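You operate a simulated robot arm through the tools that you are given. There is no shell and no other tool. Be economical: measure what you need, move in short steps, check, and stop when the job is done.

Carry out the task below with a simulated two-armed robot. There is one attempt and no reset: what you move stays moved.

## Task
Stack the honeycomb disc that says "57" from the middle grid paper on top of the honeycomb disc that says "23". Open the middle drawer, put the powder dish that says "72" from the right grid paper in the inside of the middle drawer, then shut the drawer. Put the steel puck that says "584" from the right grid paper on the spot beside the magnet stand. Put the orange badge on top of the black block. Put the white-cap jar marked "4 2 3" from the left part of the left bench on the left kiosk desk and the white-cap jar marked "5 4 2" on the right end of the sorting table. Do these in any order. Set down upright: white-cap jar.

It is judged by the outcome, as a careful person would: the job done as asked, and still so three seconds after it is handed in. It fails if anything else is knocked over, pushed out of place, dropped, spilled or broken. A push-on lid holds only when it is set on centred and level and pressed home; a screw cap is set on level and turned clockwise until tight.

## Robot
Two 7-joint arms with three-finger grippers on one trunk, on a base that drives. Base frame: it is fixed to the floor where the robot stands at the start and does not move with it; the origin is under the middle of the robot, x ahead of it, y to its left, z up; the surface under the hand at the start is at about z = 81.1. Lengths are in cm, angles in degrees, forces in N, time in s.
The left shoulder is at the start at [4.6, 15.4, 99.6], the right one opposite. With the tool pointing down near the work surface each hand reaches from about 20 to 64 cm from the robot's upright axis, wherever it stands, measured 20 degrees to its own side. Places, roughly: black block (15x8x6 cm) [40, 400, 30]; honeycomb disc [50, -25, 75]; inside of the middle drawer [-10, 70, 90]; left kiosk desk [-10, 160, 100]; middle drawer [-10, 70, 90]; orange badge [0, 150, 100]; powder dish [50, -150, 75]; right end of the sorting table [-400, 140, 80]; spot beside the magnet stand (34x18 cm) [-212, -256, 82]; steel puck [50, -175, 75]; white-cap jar [50, 300, 75]. Payload 2.69 kg a hand.
The TCP of each hand is the grasp point between the finger pads, 2.9 cm short of the fingertips. In the tool frame z runs along the fingers and y along their closing line. The gripper opens to 12 cm. The gripper's body begins 7.8 cm behind the TCP.
Orientation is that of the tool frame in the base frame, as a unit quaternion [x, y, z, w]. With the fingers straight down and closing along the base's y, the tool's x points along the base's -x, its y along +y and its z along -z.

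## Interface
- The arms move only by the tool nudge_tool. It takes "left_targets", "right_targets" or both (then of equal length, played together; a hand with none holds still); each is a list of rows, each a list of 3 entries, a list of its own where there are three numbers: the shift along the base's x, y, z in units of 150 mm (1.0 is 150 mm), then the turn, a rotation vector about the base's x, y, z in units of 180 degrees (1.0 is 180 degrees), then the opening, from 0 (shut) to 1 (fully open). In form: [[[dx, dy, dz], [rx, ry, rz], fingers], ...]. A call has 1 to 8 rows; each row is the pose to reach, as a shift and turn from the pose commanded when the call began. A call with a number of a shift or a turn outside -1 to 1 is refused whole. A row lasts 0.2 s, in which the tool goes at most 5 cm and 8.6 degrees; a call with a longer step from one row to the next is refused whole, and so is a gripper value outside its range. A pose out of reach is approached as far as the arm can. The call stops where the force on the tool passes 40 N (or 10 N more than at its start, if that is more) or the arm is blocked; 0.2 s more then pass. Each finger halts on what it meets, pressing with about 34 N; the grip force reading is that of the motor and also rises with nothing between the fingers. The clock runs only during rows and for 0.2 s after the last one: add rows that repeat a pose to give the fingers time. It gives the time, the measured TCP pose, the force on the tool (base axes), the opening and the grip force at its end, in the units of the frame above (readings bear some noise), with the torque about the TCP (base axes, N m) and any sound that the robot's microphone picked up.
- Cameras (640 x 400 px; columns grow to the right, rows downward): "scene" is now at [13.85, 5.93, 115.73]; the picture's right is [0.65, -0.76, 0.00], its down [-0.34, -0.29, -0.89] and it looks along [0.68, 0.58, -0.45] (base axes); focal length 214 px, centre (320, 200). "left" rides on the left gripper at [6.3, 0, -10.4] in its tool frame; the picture's right is [0.00, 1.00, 0.00], its down [-0.83, 0.00, -0.56] and it looks along [-0.56, 0.00, 0.83] (tool axes); focal length 275 px, centre (320, 200). "right" rides on the right gripper at [6.3, 0, -10.4] in its tool frame; the picture's right is [0.00, 1.00, 0.00], its down [-0.83, 0.00, -0.56] and it looks along [-0.56, 0.00, 0.83] (tool axes); focal length 275 px, centre (320, 200). There is no depth. A picture from a camera that has moved, and an enlarged one, comes with that camera's place and axes in the base frame and with its lens.
- capture(camera): a new picture of that camera. The clock stands still meanwhile.
- slide_trunk(by): slides the trunk up (or, below 0, down) by that many cm; the arms and the scene camera ride with it, the base frame stays. It gives what a move gives, with no picture.
- drive_base(legs): drives the robot by 1 to 6 legs, each [ahead, left, turn to the left] in cm, cm and degrees, along the robot's own axes; the way and the turn of a leg run together, so that a leg with both is an arc; at most 150 cm and 180 degrees a leg. The arms and the cameras ride along, it lands a little off, and it stops where it bumps. It gives what a move gives.
- aim_head(pan, tilt): turns the head with the scene camera to pan (to the left, within 80 degrees either way) and tilt (down, from -29 to 69), counted from straight ahead of the robot. It gives what a move gives.
- enlarge(camera, box): a new picture of the part [left, top, right, bottom] of that camera's present view, enlarged. The clock stands still meanwhile.
- finish_job(): hands the job in; it is judged then, once.

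Go step by step. Nothing tells you exact positions but the pictures and the camera data: compare them with the known pose of the tool, close in by small moves and look again before you grip or let go. The budget is 207 turns and 210 pictures, counting those below and the enlarged ones. Unless the task says otherwise, let go and move clear before handing in.

The tools are called by a JSON object that holds its "method" and its "body". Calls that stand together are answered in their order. nudge_tool: Moves the arms, as the interface text tells. Its arguments: {"type":"object","properties":{"left_targets":{"type":"array"},"right_targets":{"type":"array"}},"required":[]} The other tools are called the same way: slide_trunk (by) slides the trunk up or down; drive_base (legs) drives the base; aim_head (pan, tilt) turns the head that bears the scene camera; capture (camera) takes a picture; enlarge (camera, box) takes an enlarged picture of a part of a camera's view; finish_job () hands the job in.

At the start:

```text
time: 0.0
left_position: [30.8, 26.42, 104.43]
left_tcp_rot: [-0.001, 1.0, 0.0, 0.0]
left_contact_force: [0.1, 0.3, -0.8]
left_wrist_torque: [0.0, -0.02, -0.01]
left_finger_gap: 11.98
left_gripper_force: 0.1
right_position: [34.2, -3.43, 107.92]
right_tcp_rot: [0.001, 1.0, 0.0, 0.001]
right_contact_force: [-0.2, -0.1, 0.0]
right_wrist_torque: [0.01, 0.01, 0.02]
right_finger_gap: 12.01
right_gripper_force: 0.0
trunk travel left (down, up): [-36.5, 7.3]
robot x, y, heading: [-0.12, -0.11, 0.1]
head pan, tilt: [40.8, 26.6]
```

scene: 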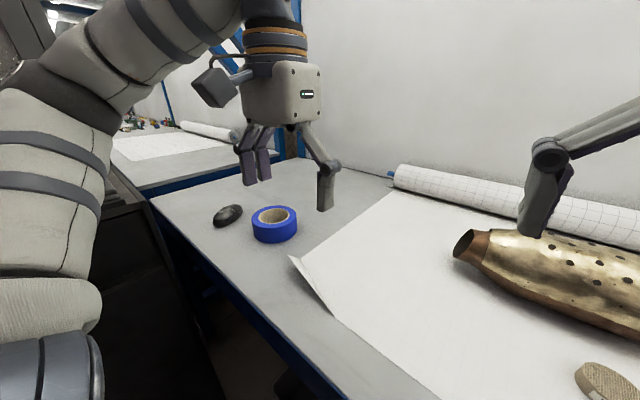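
right: 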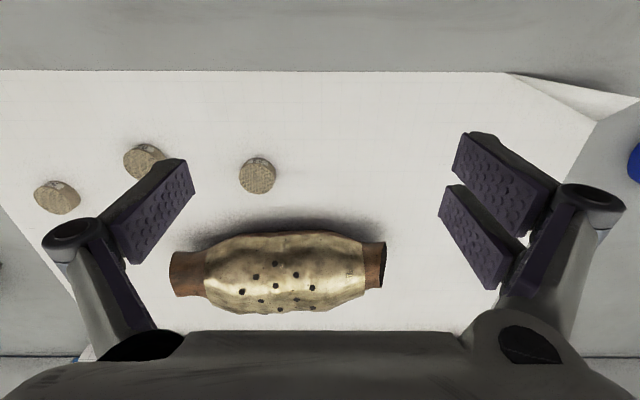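
left: 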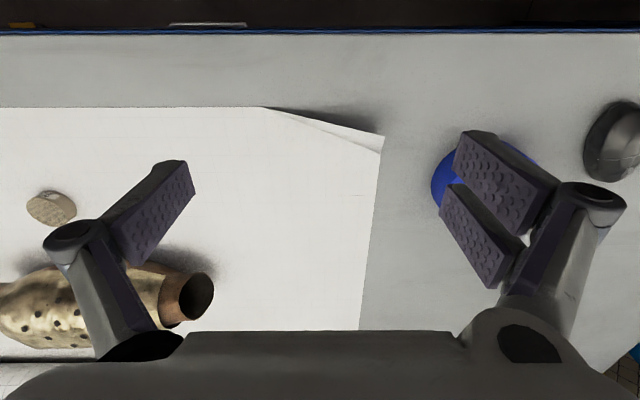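

The right wrist view shows three honeycomb discs near the robot on the middle grid paper. I'll read their labels first.

{"method": "enlarge", "body": {"camera": "right", "box": [20, 130, 300, 230]}}

{"method": "aim_head", "body": {"pan": -30, "tilt": 35}}

{"method": "capture", "body": {"camera": "scene"}}

```text
2.29 times, centred on (160, 180) of right
camera zoom: at [27.86, -3.56, 118.35], right [0.0, 1.0, 0.0], down [0.83, 0.0, 0.56], along [0.56, 0.0, -0.83], focal length 629 px, centre (686, 246)
```

zoom: 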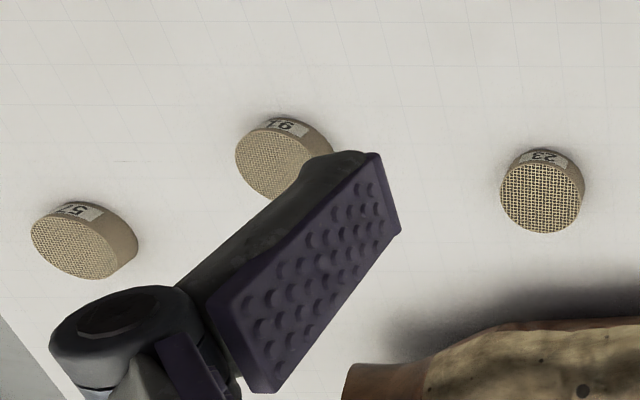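

```text
time: 1.4
left_position: [30.72, 26.36, 104.43]
left_tcp_rot: [0.0, 1.0, 0.001, 0.0]
left_contact_force: [1.0, 0.0, -0.2]
left_wrist_torque: [0.02, 0.01, -0.01]
left_finger_gap: 12.01
left_gripper_force: 0.0
right_position: [34.22, -3.5, 107.98]
right_tcp_rot: [0.0, 1.0, 0.001, 0.001]
right_contact_force: [-1.1, 0.6, -0.3]
right_wrist_torque: [0.0, 0.03, 0.02]
right_finger_gap: 12.0
right_gripper_force: 0.0
trunk travel left (down, up): [-36.5, 7.3]
robot x, y, heading: [-0.08, 0.35, 0.2]
head pan, tilt: [-30.0, 35.0]
```

```text
205 pictures are left
camera scene: at [14.54, -4.46, 114.42], right [-0.5, -0.87, 0.0], down [-0.5, 0.29, -0.82], along [0.71, -0.41, -0.57], focal length 214 px, centre (320, 200)
```

scene: 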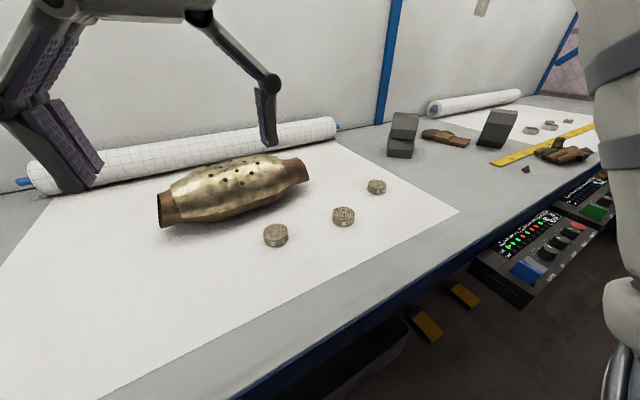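

The nearest disc reads "23"; the farthest starts with "5". I'll check it from the scene camera and then look more closely.

{"method": "enlarge", "body": {"camera": "scene", "box": [255, 170, 405, 255]}}

{"method": "enlarge", "body": {"camera": "scene", "box": [400, 80, 620, 220]}}

```text
4.27 times, centred on (330, 212) of scene
camera zoom: at [14.54, -4.46, 114.42], right [-0.5, -0.87, 0.0], down [-0.5, 0.29, -0.82], along [0.71, -0.41, -0.57], focal length 915 px, centre (277, 147)
```

zoom: 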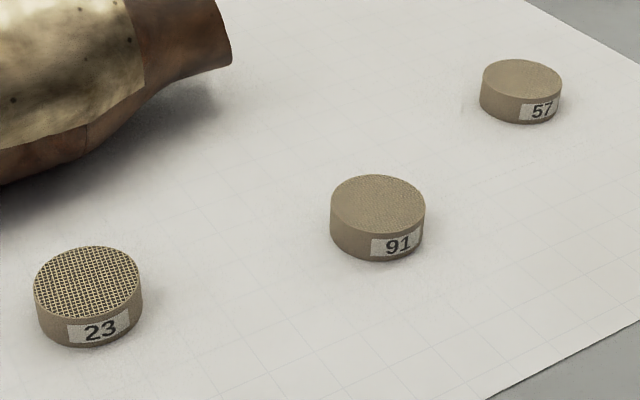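

```text
2.86 times, centred on (510, 150) of scene
camera zoom: at [14.54, -4.46, 114.42], right [-0.5, -0.87, 0.0], down [-0.5, 0.29, -0.82], along [0.71, -0.41, -0.57], focal length 613 px, centre (-223, 343)
```

zoom: 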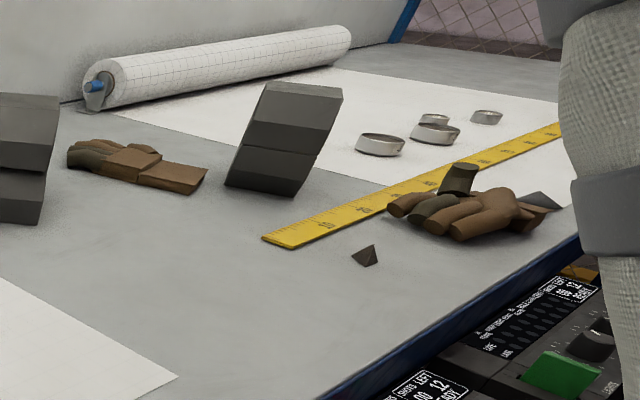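

Disc 57 is at about (52,-45) and disc 23 at about (48,-13). I'll drive right about 25 cm so the right arm reaches both.

{"method": "drive_base", "body": {"legs": [[0, -26, 0]]}}

{"method": "capture", "body": {"camera": "right"}}

```text
time: 4.0
left_position: [30.79, 0.47, 104.47]
left_tcp_rot: [0.0, 1.0, 0.0, 0.0]
left_contact_force: [0.3, -0.7, 0.8]
left_wrist_torque: [0.01, 0.01, 0.04]
left_finger_gap: 12.0
left_gripper_force: 0.1
right_position: [34.16, -29.45, 108.01]
right_tcp_rot: [0.001, 1.0, 0.0, 0.001]
right_contact_force: [-0.5, -1.2, 0.3]
right_wrist_torque: [-0.01, -0.04, -0.03]
right_finger_gap: 12.01
right_gripper_force: 0.0
trunk travel left (down, up): [-36.5, 7.3]
robot x, y, heading: [0.01, -25.92, 0.1]
head pan, tilt: [-30.0, 35.0]
```

```text
202 pictures are left
camera right: at [27.82, -29.51, 118.35], right [0.0, 1.0, 0.0], down [0.83, 0.0, 0.56], along [0.56, 0.0, -0.83], focal length 275 px, centre (320, 200)
```

right: 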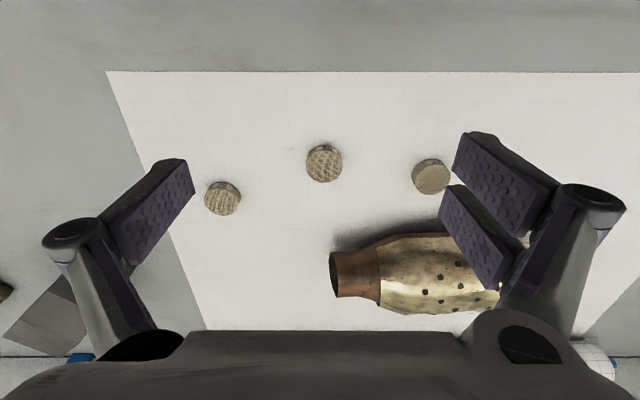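

I'll move the right hand toward a hover over disc 57.

{"method": "nudge_tool", "body": {"right_targets": [[[0.2, -0.2, -0.13], [0, 0, 0], 1], [[0.4, -0.4, -0.26], [0, 0, 0], 1], [[0.6, -0.6, -0.4], [0, 0, 0], 1], [[0.8, -0.8, -0.53], [0, 0, 0], 1], [[1, -1, -0.67], [0, 0, 0], 1], [[1, -1, -0.67], [0, 0, 0], 1]]}}

{"method": "capture", "body": {"camera": "right"}}

```text
time: 5.4
left_position: [30.87, 0.58, 104.48]
left_tcp_rot: [-0.001, 1.0, 0.0, 0.001]
left_contact_force: [-0.1, 0.1, 0.0]
left_wrist_torque: [0.02, 0.01, -0.01]
left_finger_gap: 12.02
left_gripper_force: 0.0
right_position: [49.2, -44.33, 97.82]
right_tcp_rot: [0.002, 1.0, 0.0, 0.001]
right_contact_force: [-0.3, -0.2, 0.6]
right_wrist_torque: [-0.03, 0.02, 0.0]
right_finger_gap: 12.0
right_gripper_force: 0.1
trunk travel left (down, up): [-36.5, 7.3]
robot x, y, heading: [-0.04, -25.9, -0.3]
head pan, tilt: [-30.0, 35.0]
```

```text
201 pictures are left
camera right: at [42.94, -44.39, 108.29], right [0.0, 1.0, 0.0], down [0.83, 0.0, 0.56], along [0.56, 0.0, -0.83], focal length 275 px, centre (320, 200)
```

right: 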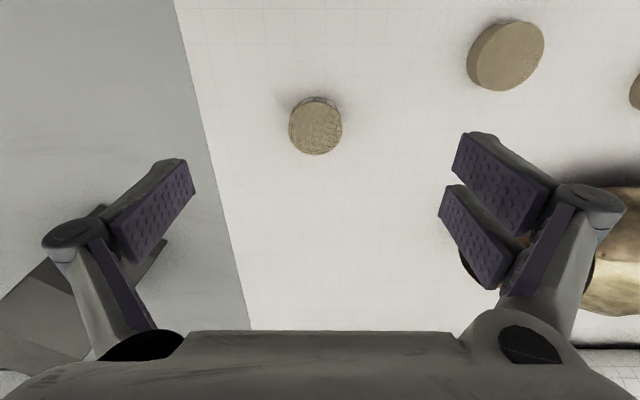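

Disc 57's centre is about (51.65,-44.85). Descending over it with fingers open, then closing.

{"method": "nudge_tool", "body": {"right_targets": [[[0.163, -0.035, -0.25], [0, 0, 0], 1], [[0.163, -0.035, -0.5], [0, 0, 0], 1], [[0.163, -0.035, -0.75], [0, 0, 0], 1], [[0.163, -0.035, -0.87], [0, 0, 0], 1], [[0.163, -0.035, -0.87], [0, 0, 0], 1]]}}

{"method": "capture", "body": {"camera": "right"}}

```text
time: 6.6
left_position: [30.91, 0.54, 104.43]
left_tcp_rot: [0.0, 1.0, -0.001, 0.0]
left_contact_force: [-0.1, 0.0, 0.5]
left_wrist_torque: [0.03, 0.0, 0.02]
left_finger_gap: 11.99
left_gripper_force: 0.0
right_position: [51.82, -45.02, 84.52]
right_tcp_rot: [0.001, 1.0, -0.001, 0.001]
right_contact_force: [0.5, -0.5, 0.5]
right_wrist_torque: [-0.01, 0.0, 0.02]
right_finger_gap: 12.01
right_gripper_force: 0.1
trunk travel left (down, up): [-36.5, 7.3]
robot x, y, heading: [0.02, -25.75, -0.0]
head pan, tilt: [-30.0, 35.0]
```

```text
200 pictures are left
camera right: at [45.41, -44.87, 95.04], right [0.0, 1.0, 0.0], down [0.83, 0.0, 0.56], along [0.56, 0.0, -0.83], focal length 275 px, centre (320, 200)
```

right: 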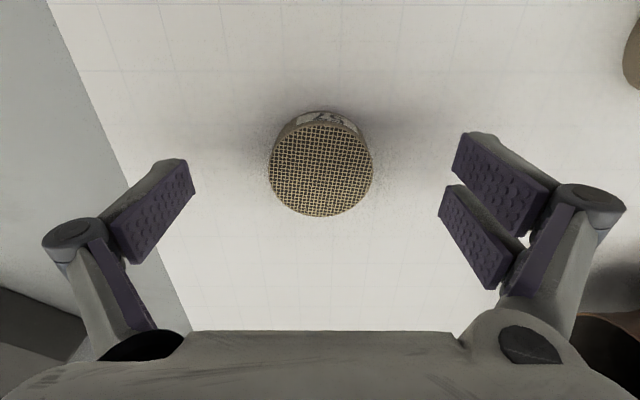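

Aligned. Closing and lifting slightly.

{"method": "nudge_tool", "body": {"right_targets": [[[0, 0, 0], [0, 0, 0], 0.4], [[0, 0, 0], [0, 0, 0], 0.3], [[0, 0, 0], [0, 0, 0], 0.3], [[0, 0, 0.2], [0, 0, 0], 0.3], [[0, 0, 0.5], [0, 0, 0], 0.3]]}}

{"method": "capture", "body": {"camera": "right"}}

```text
time: 7.8
left_position: [30.83, 0.63, 104.37]
left_tcp_rot: [0.001, 1.0, 0.0, 0.001]
left_contact_force: [0.3, 0.2, -0.3]
left_wrist_torque: [-0.02, -0.02, 0.0]
left_finger_gap: 11.99
left_gripper_force: 0.0
right_position: [51.5, -45.01, 92.06]
right_tcp_rot: [0.001, 1.0, 0.001, 0.0]
right_contact_force: [-0.2, -0.9, -0.4]
right_wrist_torque: [-0.01, 0.02, 0.05]
right_finger_gap: 3.57
right_gripper_force: 0.1
trunk travel left (down, up): [-36.5, 7.3]
robot x, y, heading: [-0.41, -26.05, 0.1]
head pan, tilt: [-30.0, 35.0]
```

```text
199 pictures are left
camera right: at [45.21, -44.91, 102.43], right [0.0, 1.0, 0.0], down [0.83, 0.0, 0.56], along [0.56, 0.0, -0.83], focal length 275 px, centre (320, 200)
```

right: 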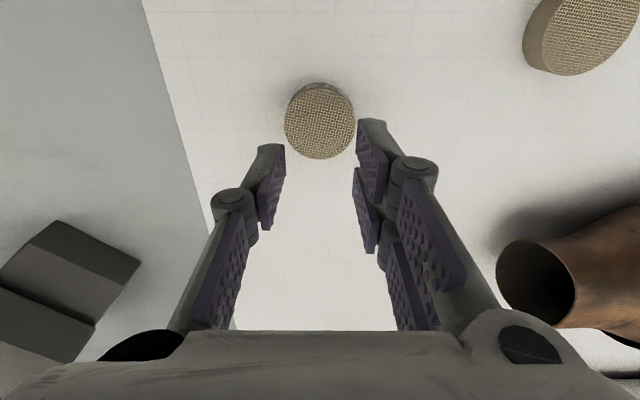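

The disc slipped out: it's still on the paper and the fingers closed past it. I'll open, go a bit lower, close firmly and check the grip before lifting.

{"method": "nudge_tool", "body": {"right_targets": [[[0, 0, 0], [0, 0, 0], 0.7], [[0, 0, -0.25], [0, 0, 0], 0.7], [[0, 0, -0.45], [0, 0, 0], 0.7], [[0, 0, -0.54], [0, 0, 0], 0.7], [[0, 0, -0.54], [0, 0, 0], 0.7]]}}

{"method": "capture", "body": {"camera": "right"}}

```text
time: 9.0
left_position: [30.85, 0.51, 104.46]
left_tcp_rot: [0.0, 1.0, 0.001, 0.0]
left_contact_force: [0.0, -0.9, -0.6]
left_wrist_torque: [-0.01, 0.02, 0.03]
left_finger_gap: 12.0
left_gripper_force: 0.0
right_position: [51.45, -44.9, 84.16]
right_tcp_rot: [0.002, 1.0, 0.0, 0.001]
right_contact_force: [-1.0, -0.2, 0.5]
right_wrist_torque: [-0.01, 0.0, 0.01]
right_finger_gap: 8.43
right_gripper_force: 0.0
trunk travel left (down, up): [-36.5, 7.3]
robot x, y, heading: [-0.01, -25.87, -0.2]
head pan, tilt: [-30.0, 35.0]
```

```text
198 pictures are left
camera right: at [45.1, -44.84, 94.52], right [0.0, 1.0, 0.0], down [0.83, 0.0, 0.56], along [0.56, 0.0, -0.83], focal length 275 px, centre (320, 200)
```

right: 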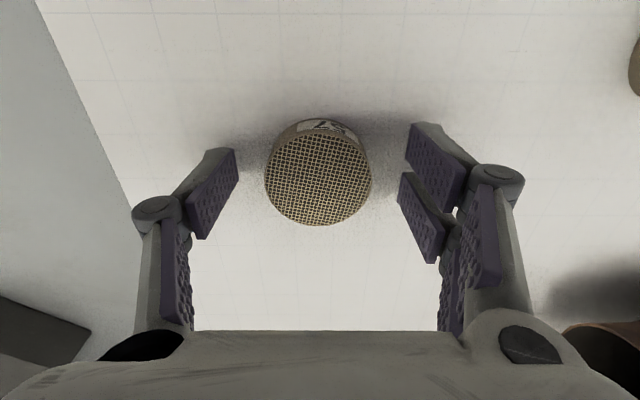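

Closing on the disc now, without lifting.

{"method": "nudge_tool", "body": {"right_targets": [[[0, 0, 0], [0, 0, 0], 0.4], [[0, 0, 0], [0, 0, 0], 0], [[0, 0, 0], [0, 0, 0], 0], [[0, 0, 0], [0, 0, 0], 0]]}}

{"method": "capture", "body": {"camera": "right"}}

```text
time: 10.0
left_position: [30.91, 0.58, 104.45]
left_tcp_rot: [0.0, 1.0, 0.0, 0.001]
left_contact_force: [0.2, -0.2, 0.1]
left_wrist_torque: [0.02, 0.0, 0.02]
left_finger_gap: 12.0
left_gripper_force: 0.1
right_position: [51.49, -44.76, 84.15]
right_tcp_rot: [0.0, 1.0, -0.001, 0.001]
right_contact_force: [-0.4, 0.1, 0.1]
right_wrist_torque: [0.0, 0.03, 0.0]
right_finger_gap: 4.96
right_gripper_force: 33.8
trunk travel left (down, up): [-36.5, 7.3]
robot x, y, heading: [0.04, -25.63, -0.3]
head pan, tilt: [-30.0, 35.0]
```

```text
197 pictures are left
camera right: at [45.11, -44.84, 94.55], right [0.0, 1.0, 0.0], down [0.83, 0.0, 0.56], along [0.56, 0.0, -0.83], focal length 275 px, centre (320, 200)
```

right: 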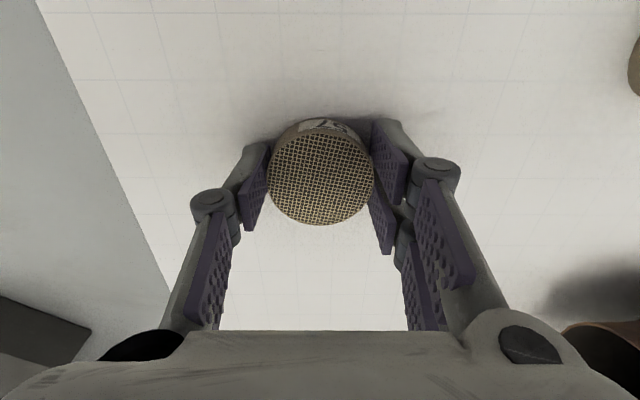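

Gripped firmly (gap 4.96, 33.8 N). Lifting gently.

{"method": "nudge_tool", "body": {"right_targets": [[[0, 0, 0.1], [0, 0, 0], 0], [[0, 0, 0.25], [0, 0, 0], 0], [[0, 0, 0.45], [0, 0, 0], 0], [[0, 0, 0.65], [0, 0, 0], 0]]}}

{"method": "capture", "body": {"camera": "right"}}

```text
time: 11.0
left_position: [30.92, 0.47, 104.45]
left_tcp_rot: [0.0, 1.0, 0.0, 0.0]
left_contact_force: [-0.6, 0.3, 0.3]
left_wrist_torque: [-0.02, -0.03, -0.01]
left_finger_gap: 11.99
left_gripper_force: 0.1
right_position: [51.55, -44.94, 93.89]
right_tcp_rot: [0.001, 1.0, -0.001, 0.002]
right_contact_force: [0.3, -0.7, -0.9]
right_wrist_torque: [-0.03, -0.01, 0.01]
right_finger_gap: 4.94
right_gripper_force: 33.8
trunk travel left (down, up): [-36.5, 7.3]
robot x, y, heading: [0.05, -25.72, 0.0]
head pan, tilt: [-30.0, 35.0]
```

```text
196 pictures are left
camera right: at [45.25, -44.94, 104.26], right [0.0, 1.0, 0.0], down [0.83, 0.0, 0.56], along [0.56, 0.0, -0.83], focal length 275 px, centre (320, 200)
```

right: 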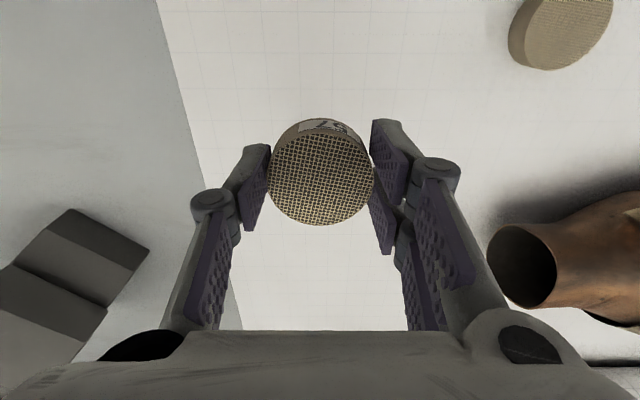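

Held well. Moving toward disc 23 at transport height.

{"method": "nudge_tool", "body": {"right_targets": [[[-0.09, 0.3, 0.05], [0, 0, 0], 0], [[-0.18, 0.6, 0.1], [0, 0, 0], 0], [[-0.27, 0.9, 0.1], [0, 0, 0], 0], [[-0.27, 1, 0.1], [0, 0, 0], 0]]}}

{"method": "nudge_tool", "body": {"right_targets": [[[0, 0.3, 0], [0, 0, 0], 0], [[0, 0.6, 0], [0, 0, 0], 0], [[0, 0.9, 0], [0, 0, 0], 0], [[0, 1, 0], [0, 0, 0], 0]]}}

{"method": "capture", "body": {"camera": "right"}}

```text
time: 12.0
left_position: [30.97, 0.54, 104.42]
left_tcp_rot: [0.0, 1.0, 0.0, 0.0]
left_contact_force: [0.1, 0.4, 0.1]
left_wrist_torque: [0.01, 0.01, 0.01]
left_finger_gap: 11.98
left_gripper_force: 0.1
right_position: [47.24, -30.0, 95.39]
right_tcp_rot: [0.002, 1.0, 0.0, -0.001]
right_contact_force: [0.1, -1.1, -0.2]
right_wrist_torque: [0.0, 0.0, 0.01]
right_finger_gap: 4.94
right_gripper_force: 34.0
trunk travel left (down, up): [-36.5, 7.3]
robot x, y, heading: [-0.13, -25.65, -0.2]
head pan, tilt: [-30.0, 35.0]
```

```text
time: 13.0
left_position: [30.8, 0.48, 104.51]
left_tcp_rot: [0.0, 1.0, 0.0, 0.0]
left_contact_force: [0.3, 0.3, -0.4]
left_wrist_torque: [0.01, -0.01, 0.0]
left_finger_gap: 11.99
left_gripper_force: 0.0
right_position: [46.82, -16.49, 95.21]
right_tcp_rot: [-0.012, 1.0, -0.006, 0.001]
right_contact_force: [0.6, -0.2, -0.3]
right_wrist_torque: [-0.04, -0.01, 0.01]
right_finger_gap: 4.96
right_gripper_force: 33.8
right hand out of reach, approached as far as the arm can: row 3, 4
trunk travel left (down, up): [-36.5, 7.3]
robot x, y, heading: [0.56, -25.62, 0.2]
head pan, tilt: [-30.0, 35.0]
```

```text
195 pictures are left
camera right: at [40.56, -16.52, 105.62], right [-0.03, 1.0, -0.01], down [0.83, 0.03, 0.56], along [0.56, 0.01, -0.83], focal length 275 px, centre (320, 200)
```

right: 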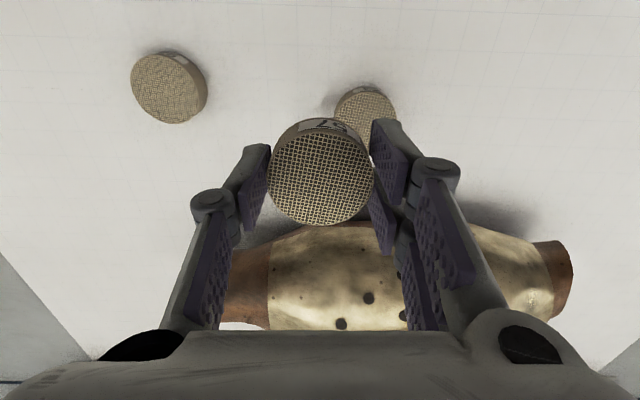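

At the arm's inner limit; I'll shift the hand right then drive the base left so the target sits comfortably in reach.

{"method": "nudge_tool", "body": {"right_targets": [[[0, -0.3, 0], [0, 0, 0], 0], [[0, -0.6, 0], [0, 0, 0], 0], [[0, -0.8, 0], [0, 0, 0], 0]]}}

{"method": "drive_base", "body": {"legs": [[0, 14, 0]]}}

{"method": "capture", "body": {"camera": "right"}}

```text
time: 13.8
left_position: [30.82, 0.52, 104.54]
left_tcp_rot: [-0.001, 1.0, 0.0, 0.001]
left_contact_force: [0.5, 0.7, 0.4]
left_wrist_torque: [0.01, 0.0, 0.0]
left_finger_gap: 12.0
left_gripper_force: 0.1
right_position: [46.67, -28.17, 95.35]
right_tcp_rot: [0.0, 1.0, 0.0, 0.002]
right_contact_force: [-0.5, 0.5, -0.2]
right_wrist_torque: [-0.01, 0.01, 0.01]
right_finger_gap: 4.96
right_gripper_force: 33.8
trunk travel left (down, up): [-36.5, 7.3]
robot x, y, heading: [-0.04, -25.92, 0.0]
head pan, tilt: [-30.0, 35.0]
```

```text
time: 15.6
left_position: [30.74, 14.68, 104.46]
left_tcp_rot: [0.0, 1.0, 0.0, 0.0]
left_contact_force: [-0.8, -0.1, 0.2]
left_wrist_torque: [-0.05, -0.01, 0.03]
left_finger_gap: 12.01
left_gripper_force: 0.1
right_position: [46.7, -13.91, 95.15]
right_tcp_rot: [0.001, 1.0, 0.0, 0.0]
right_contact_force: [0.3, -0.7, -0.7]
right_wrist_torque: [0.03, 0.01, 0.04]
right_finger_gap: 4.96
right_gripper_force: 34.6
trunk travel left (down, up): [-36.5, 7.3]
robot x, y, heading: [0.23, -11.45, -0.2]
head pan, tilt: [-30.0, 35.0]
```

```text
194 pictures are left
camera right: at [40.32, -13.83, 105.72], right [0.0, 1.0, 0.0], down [0.83, 0.0, 0.56], along [0.56, 0.0, -0.83], focal length 275 px, centre (320, 200)
```

right: 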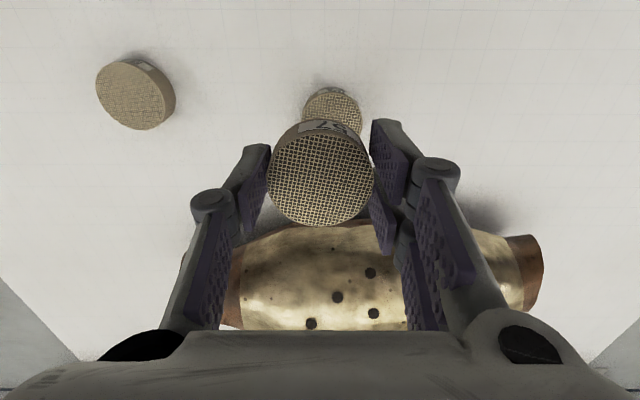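

Disc 23's top is centred at about (47.4,-12.8). Aligning and descending partway, then checking.

{"method": "nudge_tool", "body": {"right_targets": [[[0.055, 0.07, -0.1], [0, 0, 0], 0], [[0.055, 0.07, -0.33], [0, 0, 0], 0], [[0.055, 0.07, -0.33], [0, 0, 0], 0]]}}

{"method": "capture", "body": {"camera": "right"}}

{"method": "aim_head", "body": {"pan": 0, "tilt": 35}}

{"method": "capture", "body": {"camera": "scene"}}

```text
time: 16.4
left_position: [30.94, 14.7, 104.54]
left_tcp_rot: [0.0, 1.0, 0.0, 0.001]
left_contact_force: [-0.3, -0.8, 0.2]
left_wrist_torque: [0.0, 0.0, -0.01]
left_finger_gap: 11.99
left_gripper_force: 0.2
right_position: [47.56, -12.69, 90.41]
right_tcp_rot: [0.001, 1.0, 0.0, 0.001]
right_contact_force: [-0.2, -0.7, -0.1]
right_wrist_torque: [0.04, -0.01, 0.01]
right_finger_gap: 4.96
right_gripper_force: 33.6
trunk travel left (down, up): [-36.5, 7.3]
robot x, y, heading: [0.17, -11.82, -0.1]
head pan, tilt: [-30.0, 35.0]
```

```text
193 pictures are left
camera right: at [41.28, -12.78, 100.76], right [0.0, 1.0, 0.0], down [0.83, 0.0, 0.56], along [0.56, 0.0, -0.83], focal length 275 px, centre (320, 200)
```

right: 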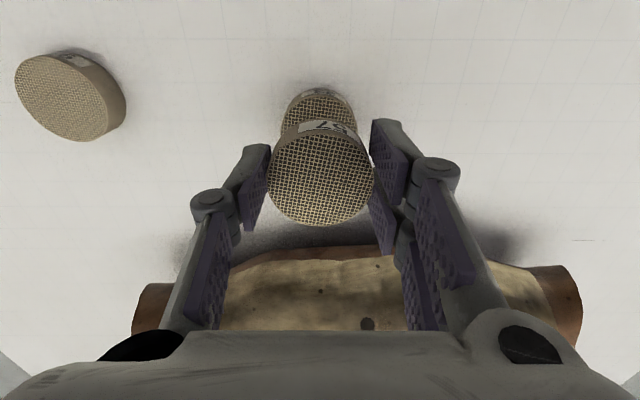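

```text
time: 17.3
left_position: [30.87, 14.66, 104.44]
left_tcp_rot: [0.0, 1.0, 0.0, 0.001]
left_contact_force: [0.1, 0.3, 0.4]
left_wrist_torque: [0.0, -0.01, 0.01]
left_finger_gap: 12.0
left_gripper_force: 0.0
right_position: [47.58, -12.78, 90.51]
right_tcp_rot: [0.0, 1.0, 0.0, 0.001]
right_contact_force: [-0.3, -0.1, -0.3]
right_wrist_torque: [0.03, 0.03, -0.03]
right_finger_gap: 4.94
right_gripper_force: 34.0
trunk travel left (down, up): [-36.5, 7.3]
robot x, y, heading: [0.18, -11.85, -0.0]
head pan, tilt: [0.0, 35.0]
```

```text
192 pictures are left
camera scene: at [15.72, -11.81, 114.42], right [0.0, -1.0, 0.0], down [-0.57, 0.0, -0.82], along [0.82, 0.0, -0.57], focal length 214 px, centre (320, 200)
```

scene: 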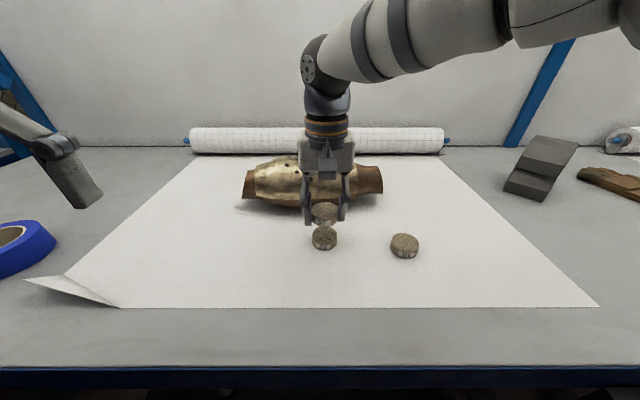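

Well aligned; small +0.25 cm x correction. Descending close to contact.

{"method": "nudge_tool", "body": {"right_targets": [[[0.017, 0, -0.15], [0, 0, 0], 0], [[0.017, 0, -0.24], [0, 0, 0], 0], [[0.017, 0, -0.26], [0, 0, 0], 0], [[0.017, 0, -0.265], [0, 0, 0], 0]]}}

{"method": "enlarge", "body": {"camera": "scene", "box": [270, 180, 380, 260]}}

```text
time: 18.3
left_position: [30.92, 14.75, 104.52]
left_tcp_rot: [0.0, 1.0, 0.0, -0.001]
left_contact_force: [0.5, -0.8, -0.2]
left_wrist_torque: [0.02, -0.01, 0.03]
left_finger_gap: 12.01
left_gripper_force: 0.0
right_position: [47.7, -12.79, 86.35]
right_tcp_rot: [0.001, 1.0, 0.0, 0.001]
right_contact_force: [0.3, -0.8, 0.3]
right_wrist_torque: [-0.01, -0.01, 0.02]
right_finger_gap: 4.92
right_gripper_force: 33.7
trunk travel left (down, up): [-36.5, 7.3]
robot x, y, heading: [0.01, -11.99, -0.1]
head pan, tilt: [0.0, 35.0]
```

```text
5.00 times, centred on (325, 220) of scene
camera zoom: at [15.71, -11.8, 114.42], right [0.0, -1.0, 0.0], down [-0.57, 0.0, -0.82], along [0.82, 0.0, -0.57], focal length 1072 px, centre (295, 100)
```

zoom: 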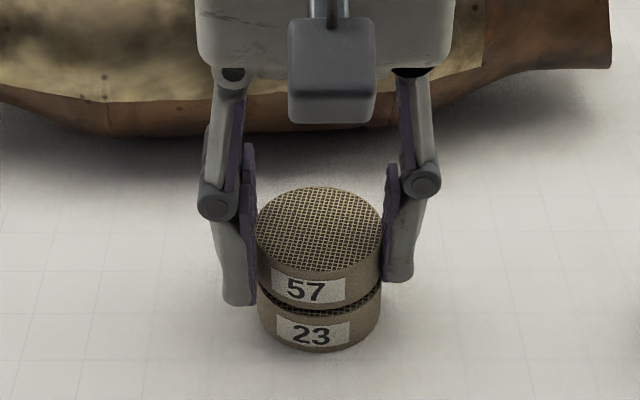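

Nearly touching and aligned. Lowering the last few millimetres.

{"method": "nudge_tool", "body": {"right_targets": [[[0, 0, -0.01], [0, 0, 0], 0], [[0, 0, -0.018], [0, 0, 0], 0], [[0, 0, -0.024], [0, 0, 0], 0]]}}

{"method": "enlarge", "body": {"camera": "scene", "box": [270, 180, 380, 260]}}

```text
time: 19.1
left_position: [30.84, 14.62, 104.55]
left_tcp_rot: [0.0, 1.0, 0.0, 0.001]
left_contact_force: [0.0, 0.5, 0.4]
left_wrist_torque: [-0.02, 0.0, 0.01]
left_finger_gap: 12.01
left_gripper_force: 0.0
right_position: [47.77, -12.69, 86.04]
right_tcp_rot: [0.001, 1.0, 0.0, 0.002]
right_contact_force: [0.7, -0.2, 6.0]
right_wrist_torque: [0.01, -0.04, 0.01]
right_finger_gap: 4.98
right_gripper_force: 33.8
trunk travel left (down, up): [-36.5, 7.3]
robot x, y, heading: [-0.01, -12.04, -0.0]
head pan, tilt: [0.0, 35.0]
```

```text
5.00 times, centred on (325, 220) of scene
camera zoom: at [15.68, -11.81, 114.43], right [0.0, -1.0, 0.0], down [-0.57, 0.0, -0.82], along [0.82, 0.0, -0.57], focal length 1072 px, centre (295, 100)
```

zoom: 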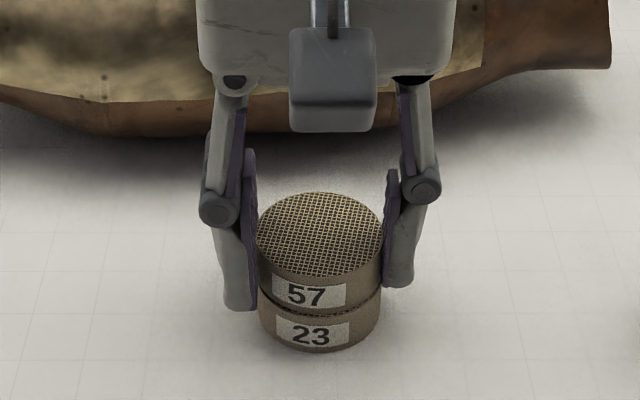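

Contact of 6 N. Opening gradually, then rising.

{"method": "nudge_tool", "body": {"right_targets": [[[0, 0, 0], [0, 0, 0], 0.45], [[0, 0, 0], [0, 0, 0], 0.6], [[0, 0, 0], [0, 0, 0], 0.7], [[0, 0, 0.25], [0, 0, 0], 0.7], [[0, 0, 0.5], [0, 0, 0], 0.7], [[-0.1, 0, 0.8], [0, 0, 0], 0.7], [[-0.3, 0, 1], [0, 0, 0], 0.7]]}}

{"method": "capture", "body": {"camera": "scene"}}

{"method": "enlarge", "body": {"camera": "scene", "box": [270, 180, 380, 260]}}

```text
time: 20.7
left_position: [30.9, 14.63, 104.45]
left_tcp_rot: [0.0, 1.0, 0.0, 0.001]
left_contact_force: [-0.7, -0.2, 0.6]
left_wrist_torque: [0.04, 0.0, -0.01]
left_finger_gap: 12.01
left_gripper_force: 0.0
right_position: [43.13, -12.64, 100.95]
right_tcp_rot: [0.001, 1.0, 0.0, 0.001]
right_contact_force: [0.5, 0.2, -0.1]
right_wrist_torque: [-0.02, -0.01, 0.0]
right_finger_gap: 8.44
right_gripper_force: 0.0
trunk travel left (down, up): [-36.5, 7.3]
robot x, y, heading: [-0.32, -11.9, 0.0]
head pan, tilt: [0.0, 35.0]
```

```text
189 pictures are left
camera scene: at [15.69, -11.86, 114.42], right [0.0, -1.0, 0.0], down [-0.57, 0.0, -0.82], along [0.82, 0.0, -0.57], focal length 214 px, centre (320, 200)
```

scene: 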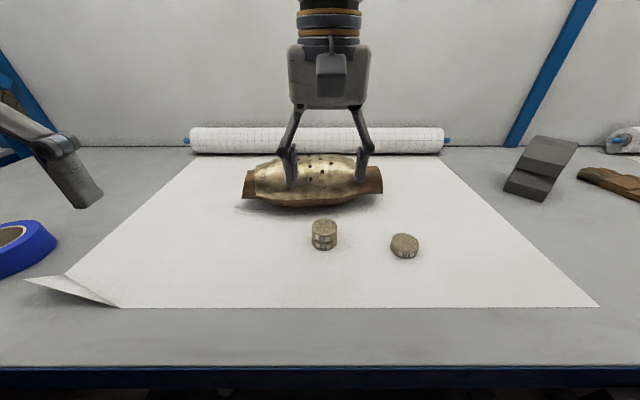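

```text
5.00 times, centred on (325, 220) of scene
camera zoom: at [15.69, -11.86, 114.42], right [0.0, -1.0, 0.0], down [-0.57, 0.0, -0.82], along [0.82, 0.0, -0.57], focal length 1072 px, centre (295, 100)
```

zoom: 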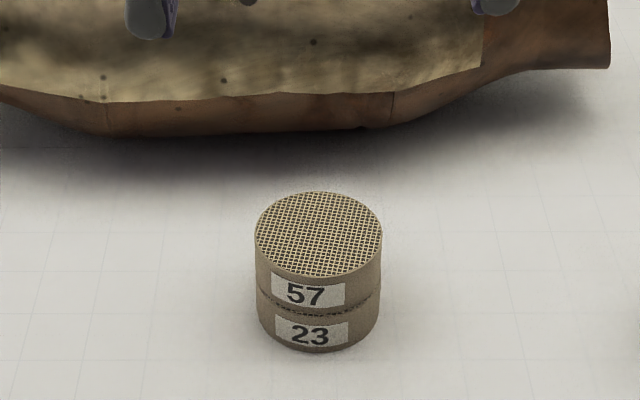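

The stack is good. Now I'll retract the right hand and survey left and right.

{"method": "nudge_tool", "body": {"right_targets": [[[-0.2, -0.2, 0.15], [0, 0, 0], 0.7], [[-0.5, -0.4, 0.3], [0, 0, 0], 0.7], [[-0.8, -0.6, 0.4], [0, 0, 0], 0.7]]}}

{"method": "aim_head", "body": {"pan": 75, "tilt": 20}}

{"method": "capture", "body": {"camera": "scene"}}

{"method": "aim_head", "body": {"pan": -65, "tilt": 25}}

{"method": "capture", "body": {"camera": "scene"}}

```text
refused: row 2 steps farther than a row can; nothing moved
```

```text
time: 22.2
left_position: [30.91, 14.78, 104.42]
left_tcp_rot: [-0.001, 1.0, 0.0, 0.0]
left_contact_force: [0.3, -0.2, 0.4]
left_wrist_torque: [-0.01, 0.01, 0.01]
left_finger_gap: 12.0
left_gripper_force: 0.1
right_position: [43.18, -12.61, 100.93]
right_tcp_rot: [0.0, 1.0, 0.0, 0.001]
right_contact_force: [-1.7, 0.0, -0.1]
right_wrist_torque: [-0.03, 0.03, 0.0]
right_finger_gap: 8.4
right_gripper_force: 0.0
trunk travel left (down, up): [-36.5, 7.3]
robot x, y, heading: [0.27, -11.83, -0.1]
head pan, tilt: [75.0, 20.0]
```

```text
187 pictures are left
camera scene: at [9.34, -2.8, 116.8], right [0.97, -0.26, 0.0], down [-0.09, -0.33, -0.94], along [0.24, 0.91, -0.34], focal length 214 px, centre (320, 200)
```

scene: 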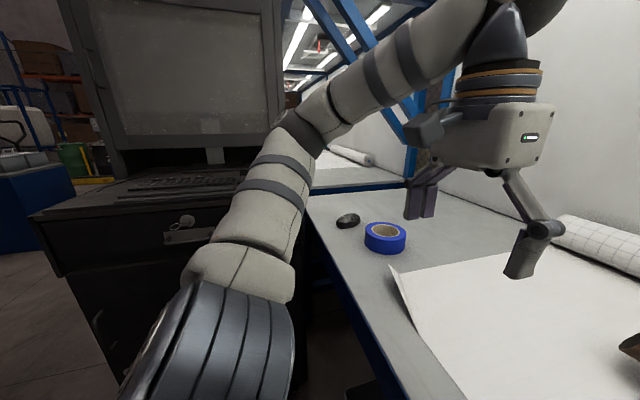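

```text
time: 24.4
left_position: [30.98, 14.7, 104.49]
left_tcp_rot: [0.0, 1.0, -0.001, -0.001]
left_contact_force: [0.2, -0.1, -1.4]
left_wrist_torque: [0.0, -0.01, 0.02]
left_finger_gap: 12.02
left_gripper_force: 0.1
right_position: [43.19, -12.6, 101.02]
right_tcp_rot: [0.001, 1.0, 0.001, 0.001]
right_contact_force: [0.2, -0.1, 0.0]
right_wrist_torque: [-0.03, 0.0, 0.0]
right_finger_gap: 8.4
right_gripper_force: 0.1
trunk travel left (down, up): [-36.5, 7.3]
robot x, y, heading: [0.15, -11.71, -0.1]
head pan, tilt: [-65.0, 25.0]
```

```text
186 pictures are left
camera scene: at [10.8, -20.15, 115.99], right [-0.91, -0.42, 0.0], down [-0.18, 0.38, -0.91], along [0.38, -0.82, -0.42], focal length 214 px, centre (320, 200)
```

scene: 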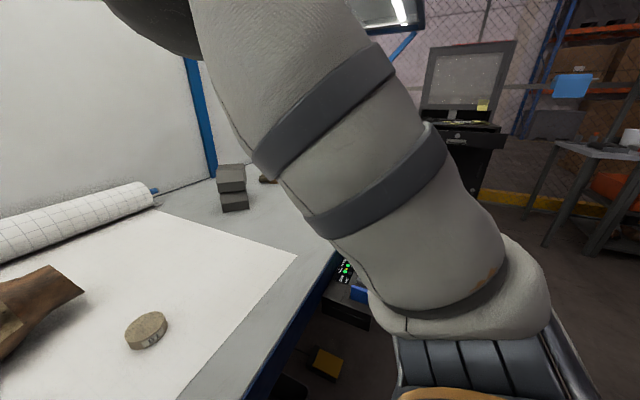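

The middle kiosk (drawer facing -y) is at my left. Next I'll tuck the right hand, back off and move right to survey the right grid paper.

{"method": "nudge_tool", "body": {"right_targets": [[[-0.2, -0.15, 0.1], [0, 0, 0], 0.7], [[-0.4, -0.3, 0.2], [0, 0, 0], 0.7], [[-0.6, -0.45, 0.3], [0, 0, 0], 0.7], [[-0.8, -0.6, 0.4], [0, 0, 0], 0.7]]}}

{"method": "drive_base", "body": {"legs": [[-28, 0, 0], [0, -60, 0]]}}

{"method": "aim_head", "body": {"pan": -35, "tilt": 30}}

{"method": "capture", "body": {"camera": "scene"}}

```text
time: 25.4
left_position: [30.79, 14.59, 104.54]
left_tcp_rot: [0.001, 1.0, 0.0, 0.001]
left_contact_force: [-0.1, -0.5, -0.3]
left_wrist_torque: [0.01, -0.03, 0.0]
left_finger_gap: 11.99
left_gripper_force: 0.1
right_position: [31.21, -21.96, 106.73]
right_tcp_rot: [0.002, 1.0, -0.001, 0.002]
right_contact_force: [0.1, 0.0, -0.5]
right_wrist_torque: [0.0, 0.0, 0.03]
right_finger_gap: 8.42
right_gripper_force: 0.0
trunk travel left (down, up): [-36.5, 7.3]
robot x, y, heading: [0.4, -11.84, -0.2]
head pan, tilt: [-65.0, 25.0]
```

```text
time: 32.1
left_position: [2.71, -46.09, 104.54]
left_tcp_rot: [-0.001, 1.0, 0.0, 0.0]
left_contact_force: [0.2, -0.5, -0.7]
left_wrist_torque: [0.01, 0.04, 0.0]
left_finger_gap: 12.01
left_gripper_force: 0.1
right_position: [3.2, -82.54, 106.84]
right_tcp_rot: [-0.001, 1.0, 0.0, 0.001]
right_contact_force: [0.3, -0.9, -0.1]
right_wrist_torque: [0.0, -0.01, 0.03]
right_finger_gap: 8.41
right_gripper_force: 0.1
trunk travel left (down, up): [-36.5, 7.3]
robot x, y, heading: [-27.81, -72.55, -0.1]
head pan, tilt: [-65.0, 25.0]
```

```text
time: 33.1
left_position: [2.67, -46.17, 104.52]
left_tcp_rot: [0.0, 1.0, 0.0, 0.001]
left_contact_force: [0.6, 0.3, -0.3]
left_wrist_torque: [-0.01, 0.02, -0.01]
left_finger_gap: 11.98
left_gripper_force: 0.0
right_position: [3.09, -82.55, 106.79]
right_tcp_rot: [0.0, 1.0, 0.0, 0.001]
right_contact_force: [0.7, -0.1, 0.9]
right_wrist_torque: [0.01, 0.0, 0.0]
right_finger_gap: 8.42
right_gripper_force: 0.2
trunk travel left (down, up): [-36.5, 7.3]
robot x, y, heading: [-28.52, -72.72, 0.2]
head pan, tilt: [-35.0, 30.0]
```

```text
185 pictures are left
camera scene: at [-13.82, -77.82, 115.2], right [-0.57, -0.82, 0.0], down [-0.41, 0.29, -0.87], along [0.71, -0.5, -0.5], focal length 214 px, centre (320, 200)
```

scene: 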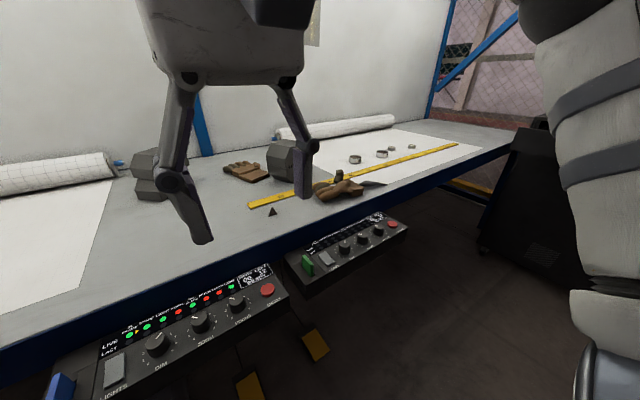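

Consoles hang off the table front until about y=-133; I'll pass behind them and go to about y=-162.

{"method": "drive_base", "body": {"legs": [[0, -88, 0]]}}

{"method": "aim_head", "body": {"pan": 0, "tilt": 30}}

{"method": "capture", "body": {"camera": "scene"}}

```text
time: 40.1
left_position: [2.18, -134.65, 104.5]
left_tcp_rot: [0.016, 1.0, 0.0, 0.0]
left_contact_force: [-0.8, 0.8, -0.6]
left_wrist_torque: [0.0, -0.03, -0.03]
left_finger_gap: 12.0
left_gripper_force: 0.0
right_position: [1.07, -171.07, 106.88]
right_tcp_rot: [0.017, 1.0, 0.0, 0.001]
right_contact_force: [0.3, 0.0, -0.1]
right_wrist_torque: [0.0, -0.02, -0.01]
right_finger_gap: 8.4
right_gripper_force: 0.0
trunk travel left (down, up): [-36.5, 7.3]
robot x, y, heading: [-29.65, -159.68, -2.1]
head pan, tilt: [-35.0, 30.0]
```

```text
time: 41.1
left_position: [2.24, -134.59, 104.53]
left_tcp_rot: [0.017, 1.0, 0.0, 0.002]
left_contact_force: [0.3, 0.2, 0.2]
left_wrist_torque: [0.04, -0.02, 0.03]
left_finger_gap: 11.98
left_gripper_force: 0.0
right_position: [1.21, -171.04, 106.76]
right_tcp_rot: [0.018, 1.0, 0.0, 0.001]
right_contact_force: [0.2, 0.4, 1.0]
right_wrist_torque: [0.01, -0.04, 0.03]
right_finger_gap: 8.42
right_gripper_force: 0.0
trunk travel left (down, up): [-36.5, 7.3]
robot x, y, heading: [-29.19, -160.19, -2.1]
head pan, tilt: [0.0, 30.0]
```

```text
184 pictures are left
camera scene: at [-13.69, -160.56, 115.2], right [-0.04, -1.0, 0.0], down [-0.5, 0.02, -0.87], along [0.87, -0.03, -0.5], focal length 214 px, centre (320, 200)
```

scene: 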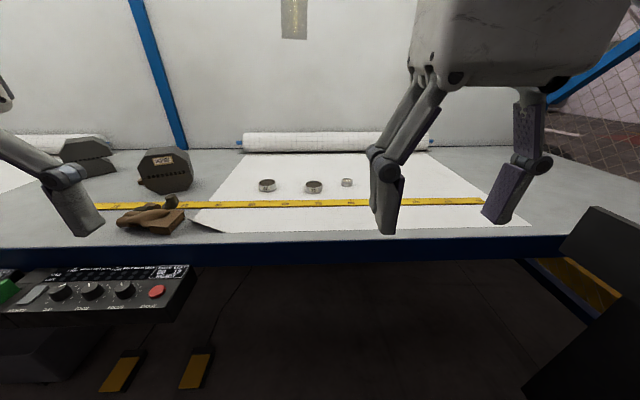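

I'll straighten the heading and move up to the table.

{"method": "drive_base", "body": {"legs": [[26, 1, 2.1]]}}

{"method": "capture", "body": {"camera": "right"}}

{"method": "capture", "body": {"camera": "left"}}

{"method": "capture", "body": {"camera": "scene"}}

```text
time: 43.0
left_position: [27.51, -133.17, 104.49]
left_tcp_rot: [0.001, 1.0, 0.0, 0.0]
left_contact_force: [-0.4, 0.0, -0.2]
left_wrist_torque: [-0.01, 0.03, 0.0]
left_finger_gap: 11.99
left_gripper_force: 0.1
right_position: [27.66, -169.65, 106.76]
right_tcp_rot: [0.002, 1.0, 0.0, 0.001]
right_contact_force: [0.8, -0.1, -0.5]
right_wrist_torque: [0.02, 0.02, 0.04]
right_finger_gap: 8.39
right_gripper_force: 0.0
trunk travel left (down, up): [-36.5, 7.3]
robot x, y, heading: [-3.67, -159.51, -0.1]
head pan, tilt: [0.0, 30.0]
```

```text
183 pictures are left
camera right: at [21.29, -169.61, 117.17], right [0.0, 1.0, 0.0], down [0.83, 0.0, 0.56], along [0.56, 0.0, -0.83], focal length 275 px, centre (320, 200)
```

right: 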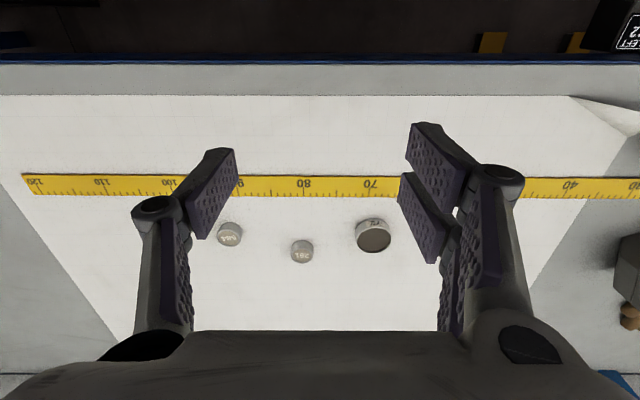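

```text
182 pictures are left
camera left: at [21.19, -133.05, 114.94], right [0.01, 1.0, 0.0], down [0.83, -0.01, 0.56], along [0.56, 0.0, -0.83], focal length 275 px, centre (320, 200)
```

left: 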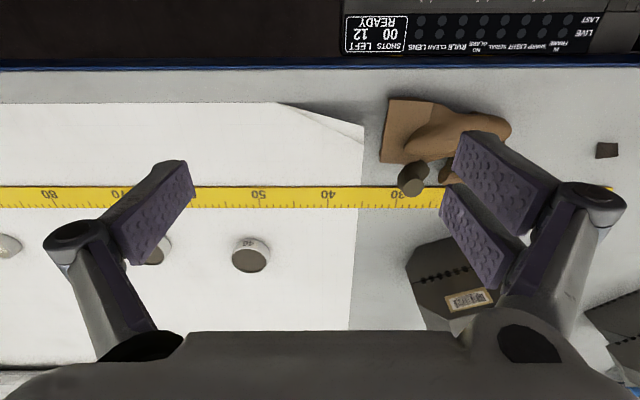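

```text
181 pictures are left
camera scene: at [12.46, -159.54, 115.19], right [0.0, -1.0, 0.0], down [-0.5, 0.0, -0.87], along [0.87, 0.0, -0.5], focal length 214 px, centre (320, 200)
```

scene: 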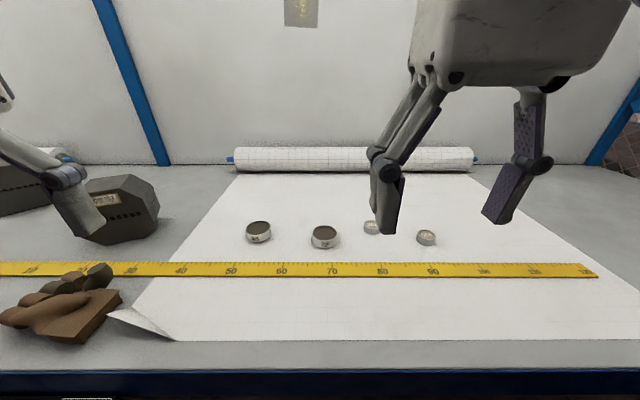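

{"method": "enlarge", "body": {"camera": "scene", "box": [235, 205, 445, 260]}}

{"method": "enlarge", "body": {"camera": "right", "box": [200, 200, 400, 275]}}

```text
3.05 times, centred on (340, 232) of scene
camera zoom: at [12.46, -159.54, 115.19], right [0.0, -1.0, 0.0], down [-0.5, 0.0, -0.87], along [0.87, 0.0, -0.5], focal length 654 px, centre (259, 101)
```

zoom: 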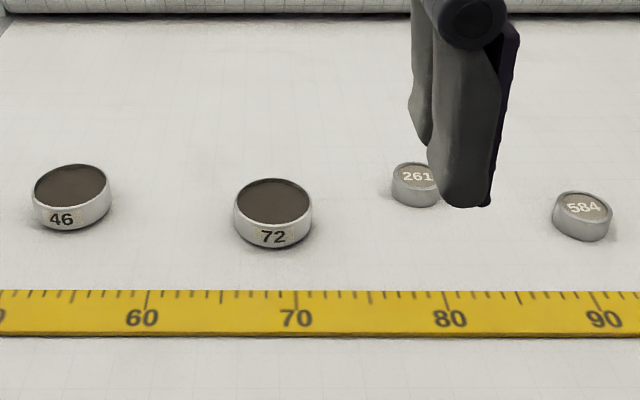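

```text
3.20 times, centred on (300, 238) of right
camera zoom: at [21.29, -169.61, 117.17], right [0.0, 1.0, 0.0], down [0.83, 0.0, 0.56], along [0.56, 0.0, -0.83], focal length 881 px, centre (384, 80)
```

zoom: 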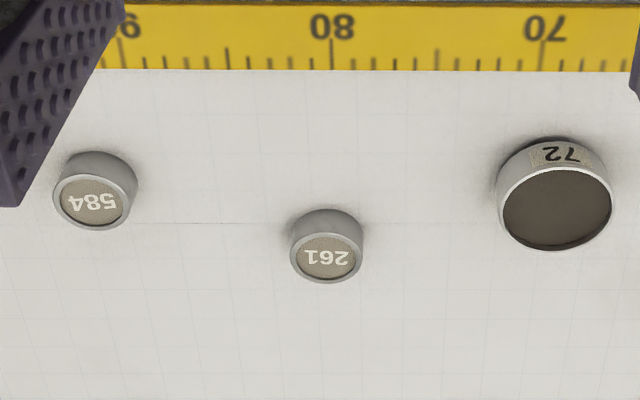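

Dish 72 is at about (52,-160.7) and puck 584 at (51.9,-184.5). I'll shift the base a little right/forward, then send left hand to the dish and right hand to the puck.

{"method": "drive_base", "body": {"legs": [[3, -6, 0]]}}

{"method": "nudge_tool", "body": {"left_targets": [[[0.2, -0.2, 0], [0, 0, 0], 0.8], [[0.4, -0.4, 0], [0, 0, 0], 0.8], [[0.6, -0.6, 0], [0, 0, 0], 0.8], [[0.8, -0.8, 0], [0, 0, 0], 0.8], [[0.9, -0.98, -0.1], [0, 0, 0], 0.8], [[0.9, -0.98, -0.35], [0, 0, 0], 0.8], [[0.9, -0.98, -0.35], [0, 0, 0], 0.8]], "right_targets": [[[0.2, -0.1, 0], [0, 0, 0], 0.7], [[0.4, -0.2, 0], [0, 0, 0], 0.7], [[0.6, -0.3, 0], [0, 0, 0], 0.7], [[0.8, -0.5, 0], [0, 0, 0], 0.7], [[0.95, -0.55, -0.15], [0, 0, 0], 0.7], [[0.95, -0.55, -0.4], [0, 0, 0], 0.7], [[0.95, -0.55, -0.4], [0, 0, 0], 0.7]]}}

{"method": "capture", "body": {"camera": "left"}}

{"method": "capture", "body": {"camera": "right"}}

```text
time: 44.1
left_position: [30.36, -138.92, 104.59]
left_tcp_rot: [0.001, 1.0, 0.001, 0.0]
left_contact_force: [0.7, 0.5, 0.2]
left_wrist_torque: [0.02, 0.02, 0.01]
left_finger_gap: 12.02
left_gripper_force: 0.1
right_position: [30.57, -175.61, 106.77]
right_tcp_rot: [0.002, 1.0, 0.0, 0.001]
right_contact_force: [-0.2, 0.4, -0.7]
right_wrist_torque: [0.01, 0.02, -0.02]
right_finger_gap: 8.4
right_gripper_force: 0.2
trunk travel left (down, up): [-36.5, 7.3]
robot x, y, heading: [-1.02, -165.4, -0.1]
head pan, tilt: [0.0, 30.0]
```

```text
time: 45.8
left_position: [43.94, -153.7, 99.38]
left_tcp_rot: [0.0, 1.0, 0.001, 0.001]
left_contact_force: [-0.2, 1.2, 0.1]
left_wrist_torque: [-0.01, 0.0, 0.06]
left_finger_gap: 9.6
left_gripper_force: 0.1
right_position: [44.96, -183.68, 100.82]
right_tcp_rot: [0.002, 1.0, -0.001, 0.001]
right_contact_force: [0.5, -0.2, -0.4]
right_wrist_torque: [-0.03, 0.0, -0.01]
right_finger_gap: 8.42
right_gripper_force: 0.1
trunk travel left (down, up): [-36.5, 7.3]
robot x, y, heading: [-0.55, -165.36, -0.4]
head pan, tilt: [0.0, 30.0]
```

```text
178 pictures are left
camera left: at [37.68, -153.61, 109.82], right [0.01, 1.0, 0.0], down [0.83, 0.0, 0.56], along [0.56, 0.0, -0.83], focal length 275 px, centre (320, 200)
```

left: 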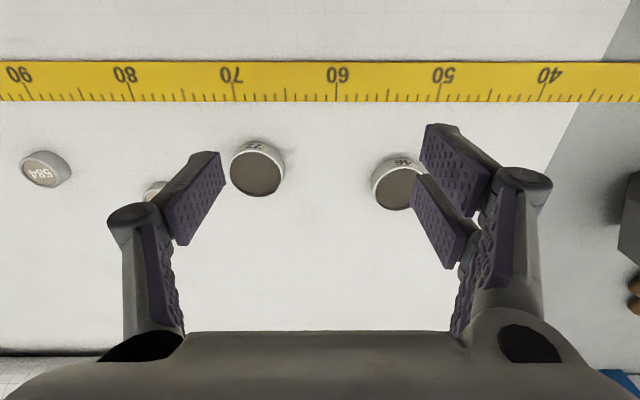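

```text
177 pictures are left
camera right: at [38.54, -183.64, 111.16], right [0.0, 1.0, 0.0], down [0.83, 0.0, 0.56], along [0.56, 0.0, -0.83], focal length 275 px, centre (320, 200)
```

right: 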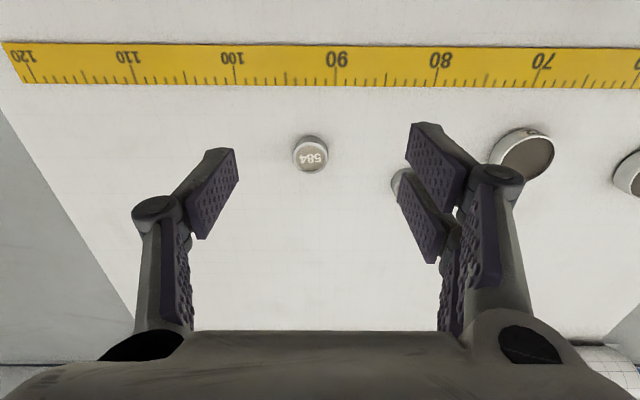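

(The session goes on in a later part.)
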